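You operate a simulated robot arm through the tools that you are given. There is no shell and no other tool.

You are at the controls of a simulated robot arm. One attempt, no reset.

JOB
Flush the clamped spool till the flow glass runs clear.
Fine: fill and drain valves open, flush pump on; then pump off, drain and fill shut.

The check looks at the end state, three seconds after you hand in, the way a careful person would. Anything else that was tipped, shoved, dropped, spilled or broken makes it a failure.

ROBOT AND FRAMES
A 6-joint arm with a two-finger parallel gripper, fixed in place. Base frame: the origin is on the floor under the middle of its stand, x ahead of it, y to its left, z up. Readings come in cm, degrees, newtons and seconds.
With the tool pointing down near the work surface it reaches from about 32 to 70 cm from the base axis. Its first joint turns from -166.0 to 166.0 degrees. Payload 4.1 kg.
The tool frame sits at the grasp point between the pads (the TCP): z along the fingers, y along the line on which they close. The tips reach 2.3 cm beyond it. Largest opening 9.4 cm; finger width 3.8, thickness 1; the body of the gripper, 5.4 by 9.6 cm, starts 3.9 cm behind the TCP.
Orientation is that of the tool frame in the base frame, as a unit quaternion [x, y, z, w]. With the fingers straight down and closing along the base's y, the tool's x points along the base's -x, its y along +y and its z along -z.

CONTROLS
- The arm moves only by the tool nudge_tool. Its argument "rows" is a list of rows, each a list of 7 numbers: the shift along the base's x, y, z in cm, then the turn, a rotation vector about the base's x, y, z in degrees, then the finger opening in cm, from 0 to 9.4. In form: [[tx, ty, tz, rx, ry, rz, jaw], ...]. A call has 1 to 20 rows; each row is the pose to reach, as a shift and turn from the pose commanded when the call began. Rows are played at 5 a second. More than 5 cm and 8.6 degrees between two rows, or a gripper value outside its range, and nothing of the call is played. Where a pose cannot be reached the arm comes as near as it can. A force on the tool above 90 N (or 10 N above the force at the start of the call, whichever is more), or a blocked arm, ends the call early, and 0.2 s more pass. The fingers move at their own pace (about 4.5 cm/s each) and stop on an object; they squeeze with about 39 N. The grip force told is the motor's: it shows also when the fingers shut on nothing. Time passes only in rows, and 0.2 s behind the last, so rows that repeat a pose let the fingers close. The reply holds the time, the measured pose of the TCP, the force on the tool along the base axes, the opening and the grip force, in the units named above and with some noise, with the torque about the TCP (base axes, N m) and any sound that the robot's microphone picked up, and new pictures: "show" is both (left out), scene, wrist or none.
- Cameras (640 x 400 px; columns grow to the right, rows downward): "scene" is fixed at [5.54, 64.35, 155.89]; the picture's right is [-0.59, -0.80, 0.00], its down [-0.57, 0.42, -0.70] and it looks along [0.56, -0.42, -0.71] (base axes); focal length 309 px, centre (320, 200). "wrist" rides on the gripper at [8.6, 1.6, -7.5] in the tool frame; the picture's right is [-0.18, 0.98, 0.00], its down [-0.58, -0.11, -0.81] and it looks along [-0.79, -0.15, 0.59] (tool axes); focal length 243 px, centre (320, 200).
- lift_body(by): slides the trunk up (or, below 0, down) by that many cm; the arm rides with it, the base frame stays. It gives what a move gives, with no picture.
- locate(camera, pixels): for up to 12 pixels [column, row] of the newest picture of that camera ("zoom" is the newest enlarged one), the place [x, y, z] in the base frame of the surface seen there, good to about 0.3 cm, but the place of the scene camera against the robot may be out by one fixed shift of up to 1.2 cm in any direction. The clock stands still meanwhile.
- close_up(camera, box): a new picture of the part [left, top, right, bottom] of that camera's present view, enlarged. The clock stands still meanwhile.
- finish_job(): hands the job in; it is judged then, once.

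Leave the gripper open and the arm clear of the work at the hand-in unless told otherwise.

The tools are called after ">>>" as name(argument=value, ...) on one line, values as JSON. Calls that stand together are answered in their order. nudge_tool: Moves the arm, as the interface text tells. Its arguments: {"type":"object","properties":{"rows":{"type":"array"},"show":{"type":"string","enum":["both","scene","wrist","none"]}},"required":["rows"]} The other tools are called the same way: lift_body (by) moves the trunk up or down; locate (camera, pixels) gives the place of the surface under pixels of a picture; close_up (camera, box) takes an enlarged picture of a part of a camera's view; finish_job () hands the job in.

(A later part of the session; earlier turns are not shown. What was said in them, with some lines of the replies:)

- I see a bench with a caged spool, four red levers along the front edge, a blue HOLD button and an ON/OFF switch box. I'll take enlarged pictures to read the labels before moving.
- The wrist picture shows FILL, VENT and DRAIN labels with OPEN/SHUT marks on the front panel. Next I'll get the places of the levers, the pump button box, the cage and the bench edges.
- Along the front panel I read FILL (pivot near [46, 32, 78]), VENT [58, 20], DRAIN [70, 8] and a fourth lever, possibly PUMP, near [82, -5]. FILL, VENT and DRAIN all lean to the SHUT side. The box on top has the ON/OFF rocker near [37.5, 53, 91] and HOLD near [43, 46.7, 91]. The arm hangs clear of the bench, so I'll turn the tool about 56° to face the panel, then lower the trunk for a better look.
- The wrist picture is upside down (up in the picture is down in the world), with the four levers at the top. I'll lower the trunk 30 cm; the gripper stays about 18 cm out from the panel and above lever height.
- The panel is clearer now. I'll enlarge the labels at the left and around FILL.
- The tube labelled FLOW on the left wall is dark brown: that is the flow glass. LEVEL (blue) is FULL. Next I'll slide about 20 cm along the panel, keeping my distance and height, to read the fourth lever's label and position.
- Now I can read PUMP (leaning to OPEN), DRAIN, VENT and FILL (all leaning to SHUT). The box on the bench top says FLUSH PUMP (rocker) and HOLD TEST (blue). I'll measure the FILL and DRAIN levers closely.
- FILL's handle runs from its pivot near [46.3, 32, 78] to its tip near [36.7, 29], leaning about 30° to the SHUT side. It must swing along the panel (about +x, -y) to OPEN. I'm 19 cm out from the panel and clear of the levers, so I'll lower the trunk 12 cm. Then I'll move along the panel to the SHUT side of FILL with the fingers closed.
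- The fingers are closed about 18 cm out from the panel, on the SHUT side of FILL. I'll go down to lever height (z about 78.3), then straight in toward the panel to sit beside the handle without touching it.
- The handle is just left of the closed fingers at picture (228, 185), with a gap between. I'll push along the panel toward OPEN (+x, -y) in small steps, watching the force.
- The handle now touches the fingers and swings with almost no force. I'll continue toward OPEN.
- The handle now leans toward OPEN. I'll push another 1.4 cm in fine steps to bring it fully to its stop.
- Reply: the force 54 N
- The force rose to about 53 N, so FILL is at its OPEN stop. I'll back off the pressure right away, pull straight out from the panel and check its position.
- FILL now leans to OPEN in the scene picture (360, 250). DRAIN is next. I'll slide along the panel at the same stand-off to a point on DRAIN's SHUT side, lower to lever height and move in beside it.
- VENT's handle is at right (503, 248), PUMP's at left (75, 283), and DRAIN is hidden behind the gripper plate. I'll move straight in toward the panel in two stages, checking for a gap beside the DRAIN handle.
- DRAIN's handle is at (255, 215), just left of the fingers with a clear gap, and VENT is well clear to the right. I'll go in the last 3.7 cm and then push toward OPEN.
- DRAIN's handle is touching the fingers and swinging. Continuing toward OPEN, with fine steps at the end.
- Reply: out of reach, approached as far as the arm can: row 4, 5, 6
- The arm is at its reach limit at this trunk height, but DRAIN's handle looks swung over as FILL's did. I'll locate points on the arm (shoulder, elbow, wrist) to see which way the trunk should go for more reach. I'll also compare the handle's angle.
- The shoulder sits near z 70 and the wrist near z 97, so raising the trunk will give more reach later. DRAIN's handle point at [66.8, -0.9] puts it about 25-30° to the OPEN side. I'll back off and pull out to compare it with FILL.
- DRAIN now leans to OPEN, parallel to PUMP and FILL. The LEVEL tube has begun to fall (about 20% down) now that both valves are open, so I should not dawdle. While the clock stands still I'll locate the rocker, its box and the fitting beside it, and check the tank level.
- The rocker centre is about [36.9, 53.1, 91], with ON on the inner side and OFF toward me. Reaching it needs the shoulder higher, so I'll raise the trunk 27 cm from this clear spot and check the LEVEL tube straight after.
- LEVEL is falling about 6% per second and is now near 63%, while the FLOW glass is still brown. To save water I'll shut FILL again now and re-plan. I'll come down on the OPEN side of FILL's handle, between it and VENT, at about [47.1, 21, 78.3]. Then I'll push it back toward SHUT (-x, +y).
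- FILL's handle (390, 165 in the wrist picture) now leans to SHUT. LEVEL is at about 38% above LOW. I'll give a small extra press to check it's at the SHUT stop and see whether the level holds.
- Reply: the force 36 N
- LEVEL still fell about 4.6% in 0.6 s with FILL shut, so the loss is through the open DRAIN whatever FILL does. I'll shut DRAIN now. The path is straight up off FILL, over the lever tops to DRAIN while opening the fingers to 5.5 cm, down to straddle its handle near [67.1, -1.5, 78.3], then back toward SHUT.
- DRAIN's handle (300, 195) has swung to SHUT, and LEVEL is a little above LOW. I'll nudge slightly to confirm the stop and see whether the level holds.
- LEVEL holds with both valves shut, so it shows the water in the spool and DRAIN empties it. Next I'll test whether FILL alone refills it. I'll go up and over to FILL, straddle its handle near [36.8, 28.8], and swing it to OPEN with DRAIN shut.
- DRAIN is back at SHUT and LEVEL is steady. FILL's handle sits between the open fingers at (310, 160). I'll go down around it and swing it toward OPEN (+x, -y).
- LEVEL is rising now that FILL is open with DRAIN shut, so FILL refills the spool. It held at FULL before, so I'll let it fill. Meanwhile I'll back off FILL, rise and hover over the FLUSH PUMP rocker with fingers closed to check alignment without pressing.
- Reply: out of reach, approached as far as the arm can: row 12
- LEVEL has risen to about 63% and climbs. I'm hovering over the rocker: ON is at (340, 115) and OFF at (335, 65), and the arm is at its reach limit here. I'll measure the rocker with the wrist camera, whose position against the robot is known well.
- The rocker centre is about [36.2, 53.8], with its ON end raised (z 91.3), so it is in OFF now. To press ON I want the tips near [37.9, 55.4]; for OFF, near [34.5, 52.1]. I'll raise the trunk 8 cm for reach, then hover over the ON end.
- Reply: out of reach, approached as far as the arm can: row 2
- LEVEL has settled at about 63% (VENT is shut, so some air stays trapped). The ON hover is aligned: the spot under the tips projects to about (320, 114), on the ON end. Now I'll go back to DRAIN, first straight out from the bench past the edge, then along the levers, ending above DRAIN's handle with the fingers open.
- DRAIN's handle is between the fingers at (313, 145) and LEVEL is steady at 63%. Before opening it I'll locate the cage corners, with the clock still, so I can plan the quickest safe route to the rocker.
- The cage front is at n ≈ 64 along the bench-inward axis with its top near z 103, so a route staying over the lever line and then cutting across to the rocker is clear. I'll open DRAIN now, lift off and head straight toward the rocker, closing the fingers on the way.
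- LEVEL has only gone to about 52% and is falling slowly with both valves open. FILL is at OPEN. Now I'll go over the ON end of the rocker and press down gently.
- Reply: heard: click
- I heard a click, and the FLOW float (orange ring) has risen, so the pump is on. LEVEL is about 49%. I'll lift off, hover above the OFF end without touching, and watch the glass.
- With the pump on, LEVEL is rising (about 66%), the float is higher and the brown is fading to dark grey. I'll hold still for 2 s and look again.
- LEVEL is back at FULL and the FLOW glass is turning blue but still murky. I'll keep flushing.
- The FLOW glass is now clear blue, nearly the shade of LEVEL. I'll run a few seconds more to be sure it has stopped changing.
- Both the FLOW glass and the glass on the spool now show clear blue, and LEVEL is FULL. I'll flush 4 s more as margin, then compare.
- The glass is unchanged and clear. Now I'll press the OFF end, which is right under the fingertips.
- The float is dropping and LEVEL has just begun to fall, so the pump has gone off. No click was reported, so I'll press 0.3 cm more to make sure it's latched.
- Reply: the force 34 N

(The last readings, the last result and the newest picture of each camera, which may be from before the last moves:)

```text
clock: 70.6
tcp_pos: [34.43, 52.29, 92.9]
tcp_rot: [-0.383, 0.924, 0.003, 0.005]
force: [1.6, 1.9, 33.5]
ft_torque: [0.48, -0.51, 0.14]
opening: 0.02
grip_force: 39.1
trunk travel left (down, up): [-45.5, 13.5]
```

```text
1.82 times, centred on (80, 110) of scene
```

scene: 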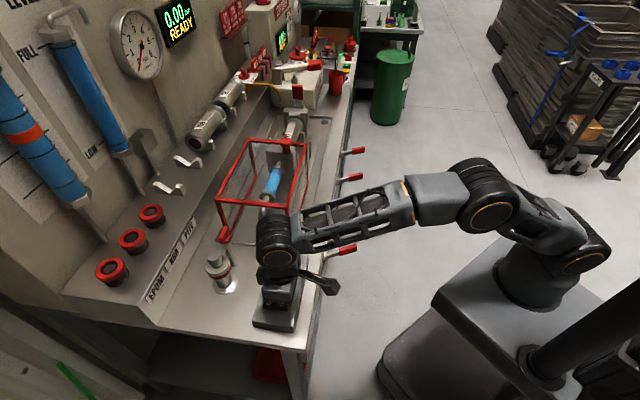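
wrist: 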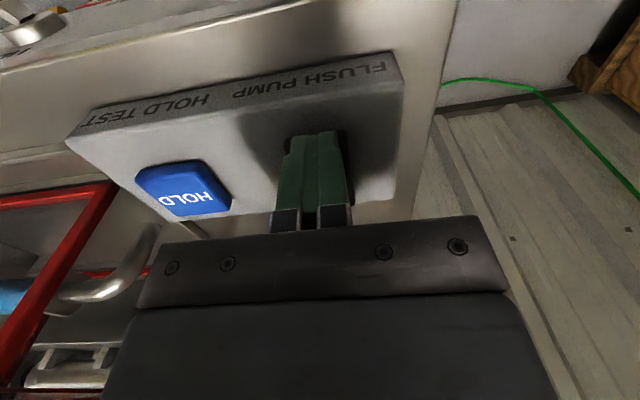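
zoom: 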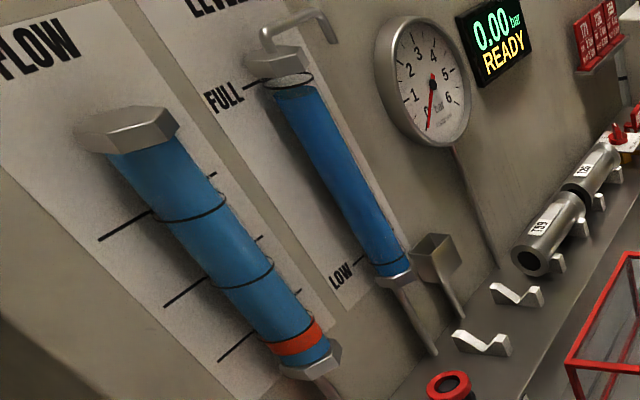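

OFF is at its stop (33 N with no more travel) and the float is down, so the pump is off. Next I'll lift straight up, go back over the lever line, and stop above DRAIN's open handle with the fingers opened to 5.5 cm.

>>> nudge_tool(rows=[[0, 0, 3.8, 0, 0, 0, 0], [0.9, -4.2, 3.8, 0, 0, 0, 0], [1.8, -8.4, 3.8, 0, 0, 0, 0], [2.75, -12.6, 3.8, 0, 0, 0, 0], [3.65, -16.7, 3.8, 0, 0, 0, 0], [6.54, -20.39, 2.48, 0, 0, 0, 0], [9.43, -24.08, 1.16, 0, 0, 0, 2], [12.32, -27.77, -0.16, 0, 0, 0, 4], [15.21, -31.46, -1.48, 0, 0, 0, 5.5], [18.1, -35.15, -2.8, 0, 0, 0, 5.5], [20.99, -38.84, -4.12, 0, 0, 0, 5.5], [23.88, -42.53, -5.44, 0, 0, 0, 5.5], [26.77, -46.22, -6.76, 0, 0, 0, 5.5], [29.66, -49.91, -8.08, 0, 0, 0, 5.5], [32.55, -53.6, -9.4, 0, 0, 0, 5.5]], show="both")

```text
clock: 73.8
tcp_pos: [67.06, -1.54, 82.95]
tcp_rot: [-0.383, 0.924, 0.0, 0.001]
force: [-0.6, -0.2, -0.3]
ft_torque: [0.0, 0.01, -0.01]
opening: 5.48
grip_force: 0.1
trunk travel left (down, up): [-45.5, 13.5]
```

scene: 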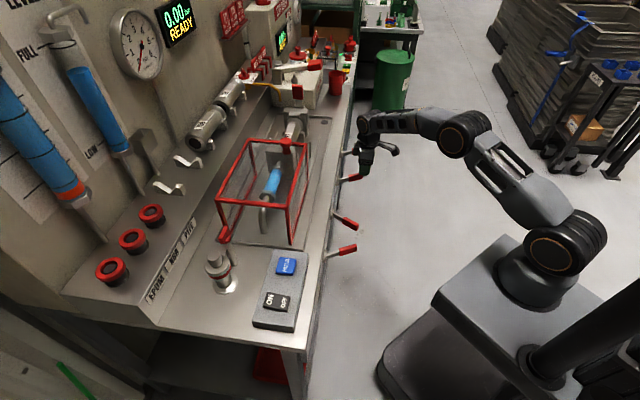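
wrist: 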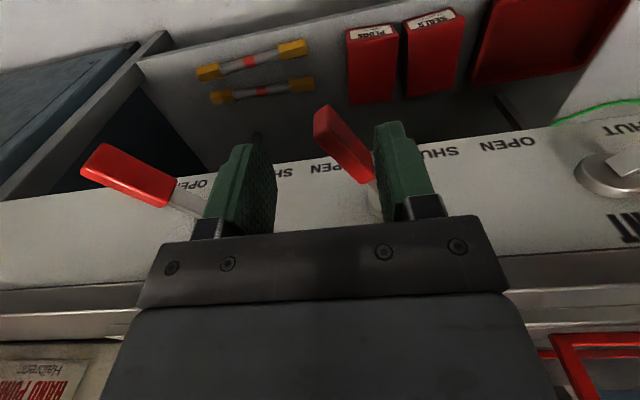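

DRAIN's handle is between the fingers at (340, 145), as when I shut it before. I'll go down and swing it to SHUT (-x, +y).

>>> nudge_tool(rows=[[0, 0, -2.2, 0, 0, 0, 5.5], [0, 0, -4.5, 0, 0, 0, 5.5], [-1.3, 1.3, -4.5, 0, 0, 0, 5.5], [-2.6, 2.6, -4.5, 0, 0, 0, 5.5], [-3.9, 3.9, -4.5, 0, 0, 0, 5.5], [-5.2, 5.2, -4.5, 0, 0, 0, 5.5], [-6.3, 6.3, -4.5, 0, 0, 0, 5.5], [-6.9, 6.9, -4.5, 0, 0, 0, 5.5]], show="wrist")

>>> close_up(camera="scene", box=[0, 0, 160, 220])

```text
clock: 75.6
tcp_pos: [60.24, 5.43, 78.49]
tcp_rot: [-0.383, 0.924, 0.001, 0.0]
force: [0.8, 0.4, 0.5]
ft_torque: [-0.02, -0.02, -0.01]
opening: 5.5
grip_force: 0.0
trunk travel left (down, up): [-45.5, 13.5]
```

wrist: 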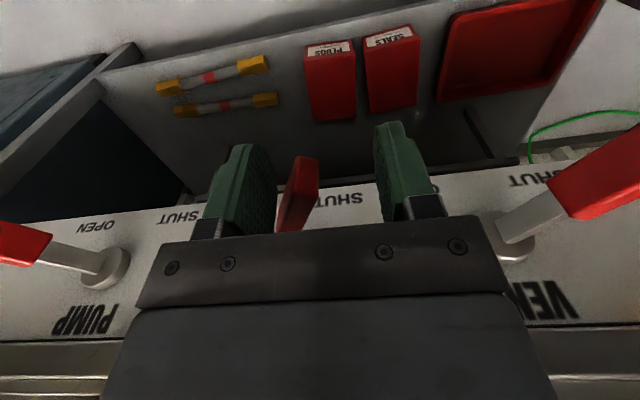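

```text
1.82 times, centred on (80, 110) of scene
```

zoom: 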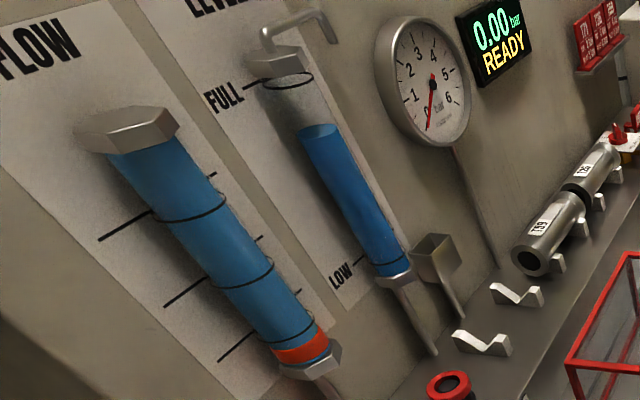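

DRAIN leans to SHUT and the level fall has stopped near 71%. Now I'll go up and over VENT to FILL's open handle, near [43.1, 22.5], for the last valve.

>>> nudge_tool(rows=[[0.3, -0.3, 2.2, 0, 0, 0, 5.5], [0.3, -0.3, 4.8, 0, 0, 0, 5.5], [-2.4, 2.4, 4.8, 0, 0, 0, 5.5], [-5.1, 5.1, 4.8, 0, 0, 0, 5.5], [-7.8, 7.8, 4.8, 0, 0, 0, 5.5], [-10.5, 10.5, 4.8, 0, 0, 0, 5.5], [-13.2, 13.2, 4.8, 0, 0, 0, 5.5], [-15.5, 15.5, 4.8, 0, 0, 0, 5.5], [-17.1, 17.1, 4.8, 0, 0, 0, 5.5]], show="wrist")

>>> close_up(camera="scene", box=[0, 0, 160, 220])

```text
clock: 77.6
tcp_pos: [43.0, 22.51, 83.24]
tcp_rot: [-0.383, 0.924, 0.0, -0.001]
force: [-0.7, -0.1, 0.2]
ft_torque: [0.03, 0.04, -0.02]
opening: 5.51
grip_force: 0.0
trunk travel left (down, up): [-45.5, 13.5]
```

wrist: 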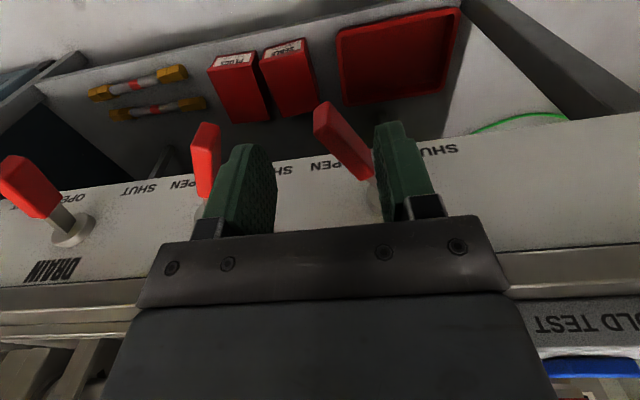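

```text
1.82 times, centred on (80, 110) of scene
```

zoom: 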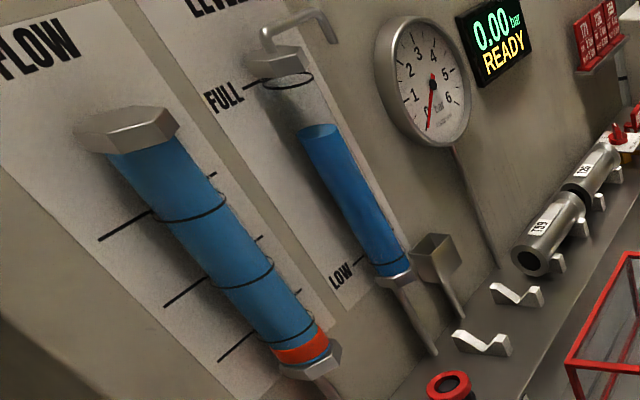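

FILL's handle is between the fingers at (343, 140), and VENT's handle is clear outside the left finger at (205, 160). I'll go down and swing FILL to SHUT (-x, +y).

>>> nudge_tool(rows=[[0, 0, -2.4, 0, 0, 0, 5.5], [0, 0, -4.8, 0, 0, 0, 5.5], [-1.2, 1.2, -4.8, 0, 0, 0, 5.5], [-2.4, 2.4, -4.8, 0, 0, 0, 5.5], [-3.6, 3.6, -4.8, 0, 0, 0, 5.5], [-4.8, 4.8, -4.8, 0, 0, 0, 5.5], [-6.0, 6.0, -4.8, 0, 0, 0, 5.5], [-6.6, 6.6, -4.8, 0, 0, 0, 5.5], [-6.9, 6.9, -4.8, 0, 0, 0, 5.5]], show="both")

```text
clock: 79.6
tcp_pos: [36.12, 29.5, 78.4]
tcp_rot: [-0.383, 0.924, 0.0, 0.0]
force: [-0.1, 0.9, -1.2]
ft_torque: [-0.03, 0.0, 0.0]
opening: 5.52
grip_force: 0.1
trunk travel left (down, up): [-45.5, 13.5]
```

scene: 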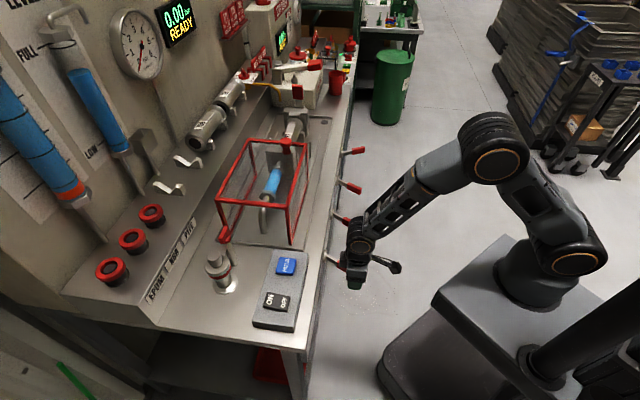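
wrist: 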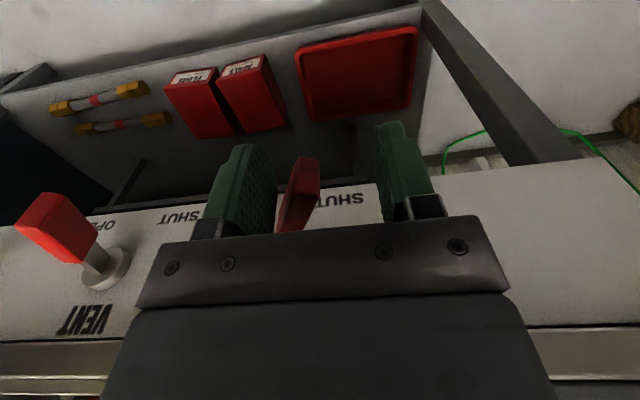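

FILL now leans to SHUT. I'll lift straight up off it, back well away from the bench, open the gripper and inspect all the levers, the rocker and the glasses.

>>> nudge_tool(rows=[[0.3, -0.3, 2.5, 0, 0, 0, 5.5], [0.3, -0.3, 6, 0, 0, 0, 5.5], [-1.5, -2.1, 9, 0, 0, 0, 7], [-3.5, -4.1, 12.5, 0, 0, 0, 9.4], [-5.5, -6.1, 16, 0, 0, 0, 9.4], [-7.0, -7.6, 20, 0, 0, 0, 9.4], [-7.0, -7.6, 24, 0, 0, 0, 9.4], [-7.0, -7.6, 24, 0, 0, 0, 9.4]], show="both")

>>> close_up(camera="scene", box=[0, 0, 160, 220])

>>> close_up(camera="scene", box=[200, 110, 380, 340])

>>> close_up(camera="scene", box=[240, 240, 320, 340])

```text
clock: 81.4
tcp_pos: [29.22, 21.76, 102.43]
tcp_rot: [-0.382, 0.924, -0.001, 0.001]
force: [0.4, 0.1, -0.5]
ft_torque: [0.02, -0.03, -0.01]
opening: 9.38
grip_force: 0.1
trunk travel left (down, up): [-45.5, 13.5]
```

scene: 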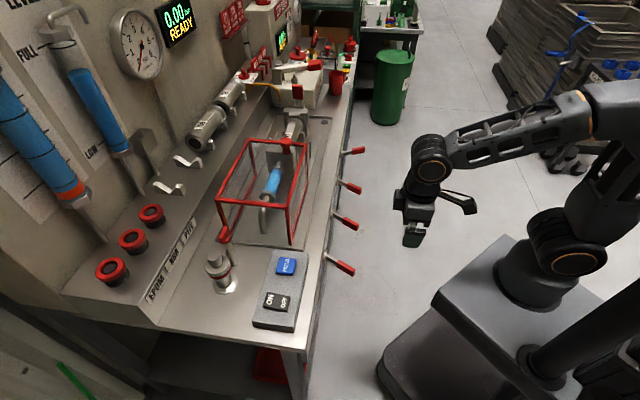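
wrist: 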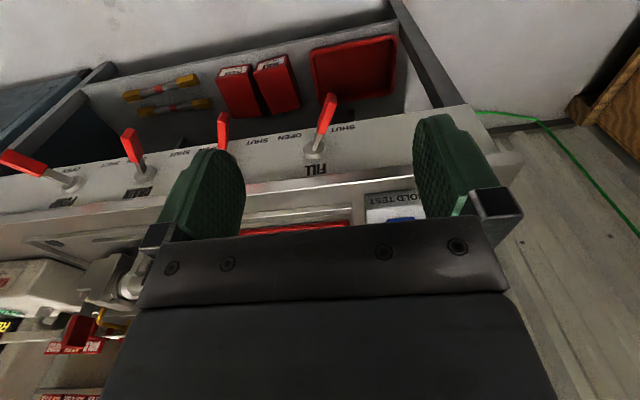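

```text
1.82 times, centred on (80, 110) of scene
```

zoom: 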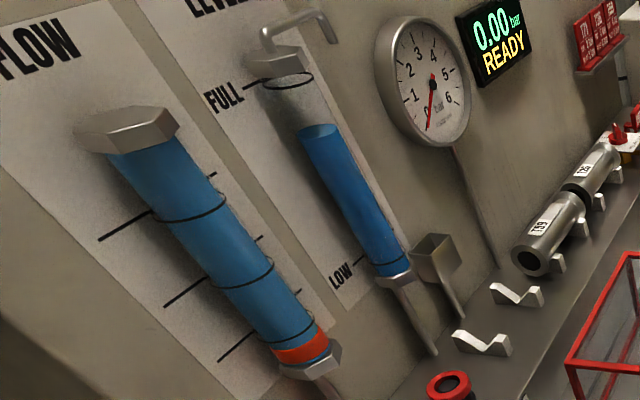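

```text
1.74 times, centred on (290, 225) of scene
```

zoom: 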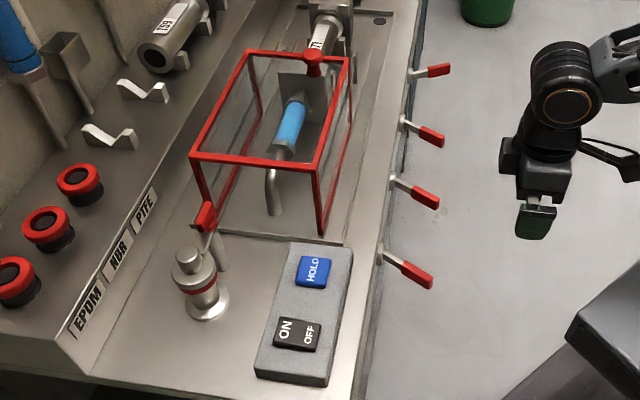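

```text
4.00 times, centred on (280, 290) of scene
```

zoom: 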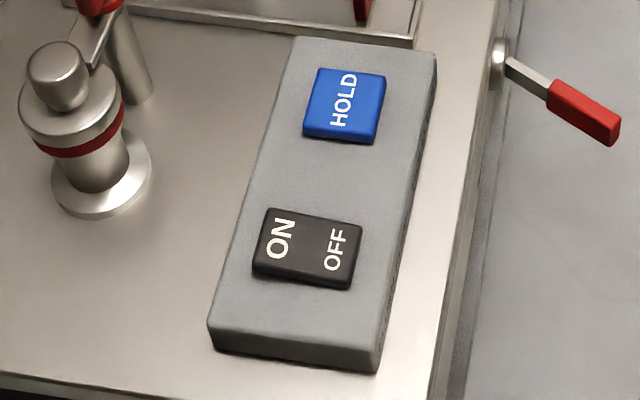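

All checks match what was asked:
- **FILL and DRAIN:** both lean to SHUT. VENT and PUMP are as they were at the start.
- **Rocker:** in the same OFF position as at the start.
- **FLOW glass:** clear blue with the float down.
- **LEVEL:** steady at about 71%.
- **Arm:** clear of the bench with the gripper open.

I'm handing in the job.

>>> finish_job()

```text
The job is handed in.
```

I flushed the spool until the flow glass ran clear, then turned the pump off and shut DRAIN and FILL. The job is handed in, but no verdict came back.

- **Flush:** I ran the flush pump for about 15 seconds with FILL and DRAIN open. The FLOW glass went from brown to clear blue and didn't change over the last few seconds.
- **End state:** the flush pump is off, DRAIN and FILL are at SHUT, and the float is down. I never touched VENT, the PUMP lever or HOLD, and the arm is clear with the gripper open. I saw nothing spilled or knocked.
- **First try abandoned:** after I first opened both valves, LEVEL fell almost to LOW before I could reach the pump switch. I shut both valves, let FILL bring the level back to about 63%, and then ran the full sequence.
- **Level not full:** LEVEL started at FULL and now holds at about 71%. It fell between pump off and DRAIN shut. FILL alone didn't top it up, probably because air stays trapped with VENT shut. I left VENT alone because it wasn't part of the job.
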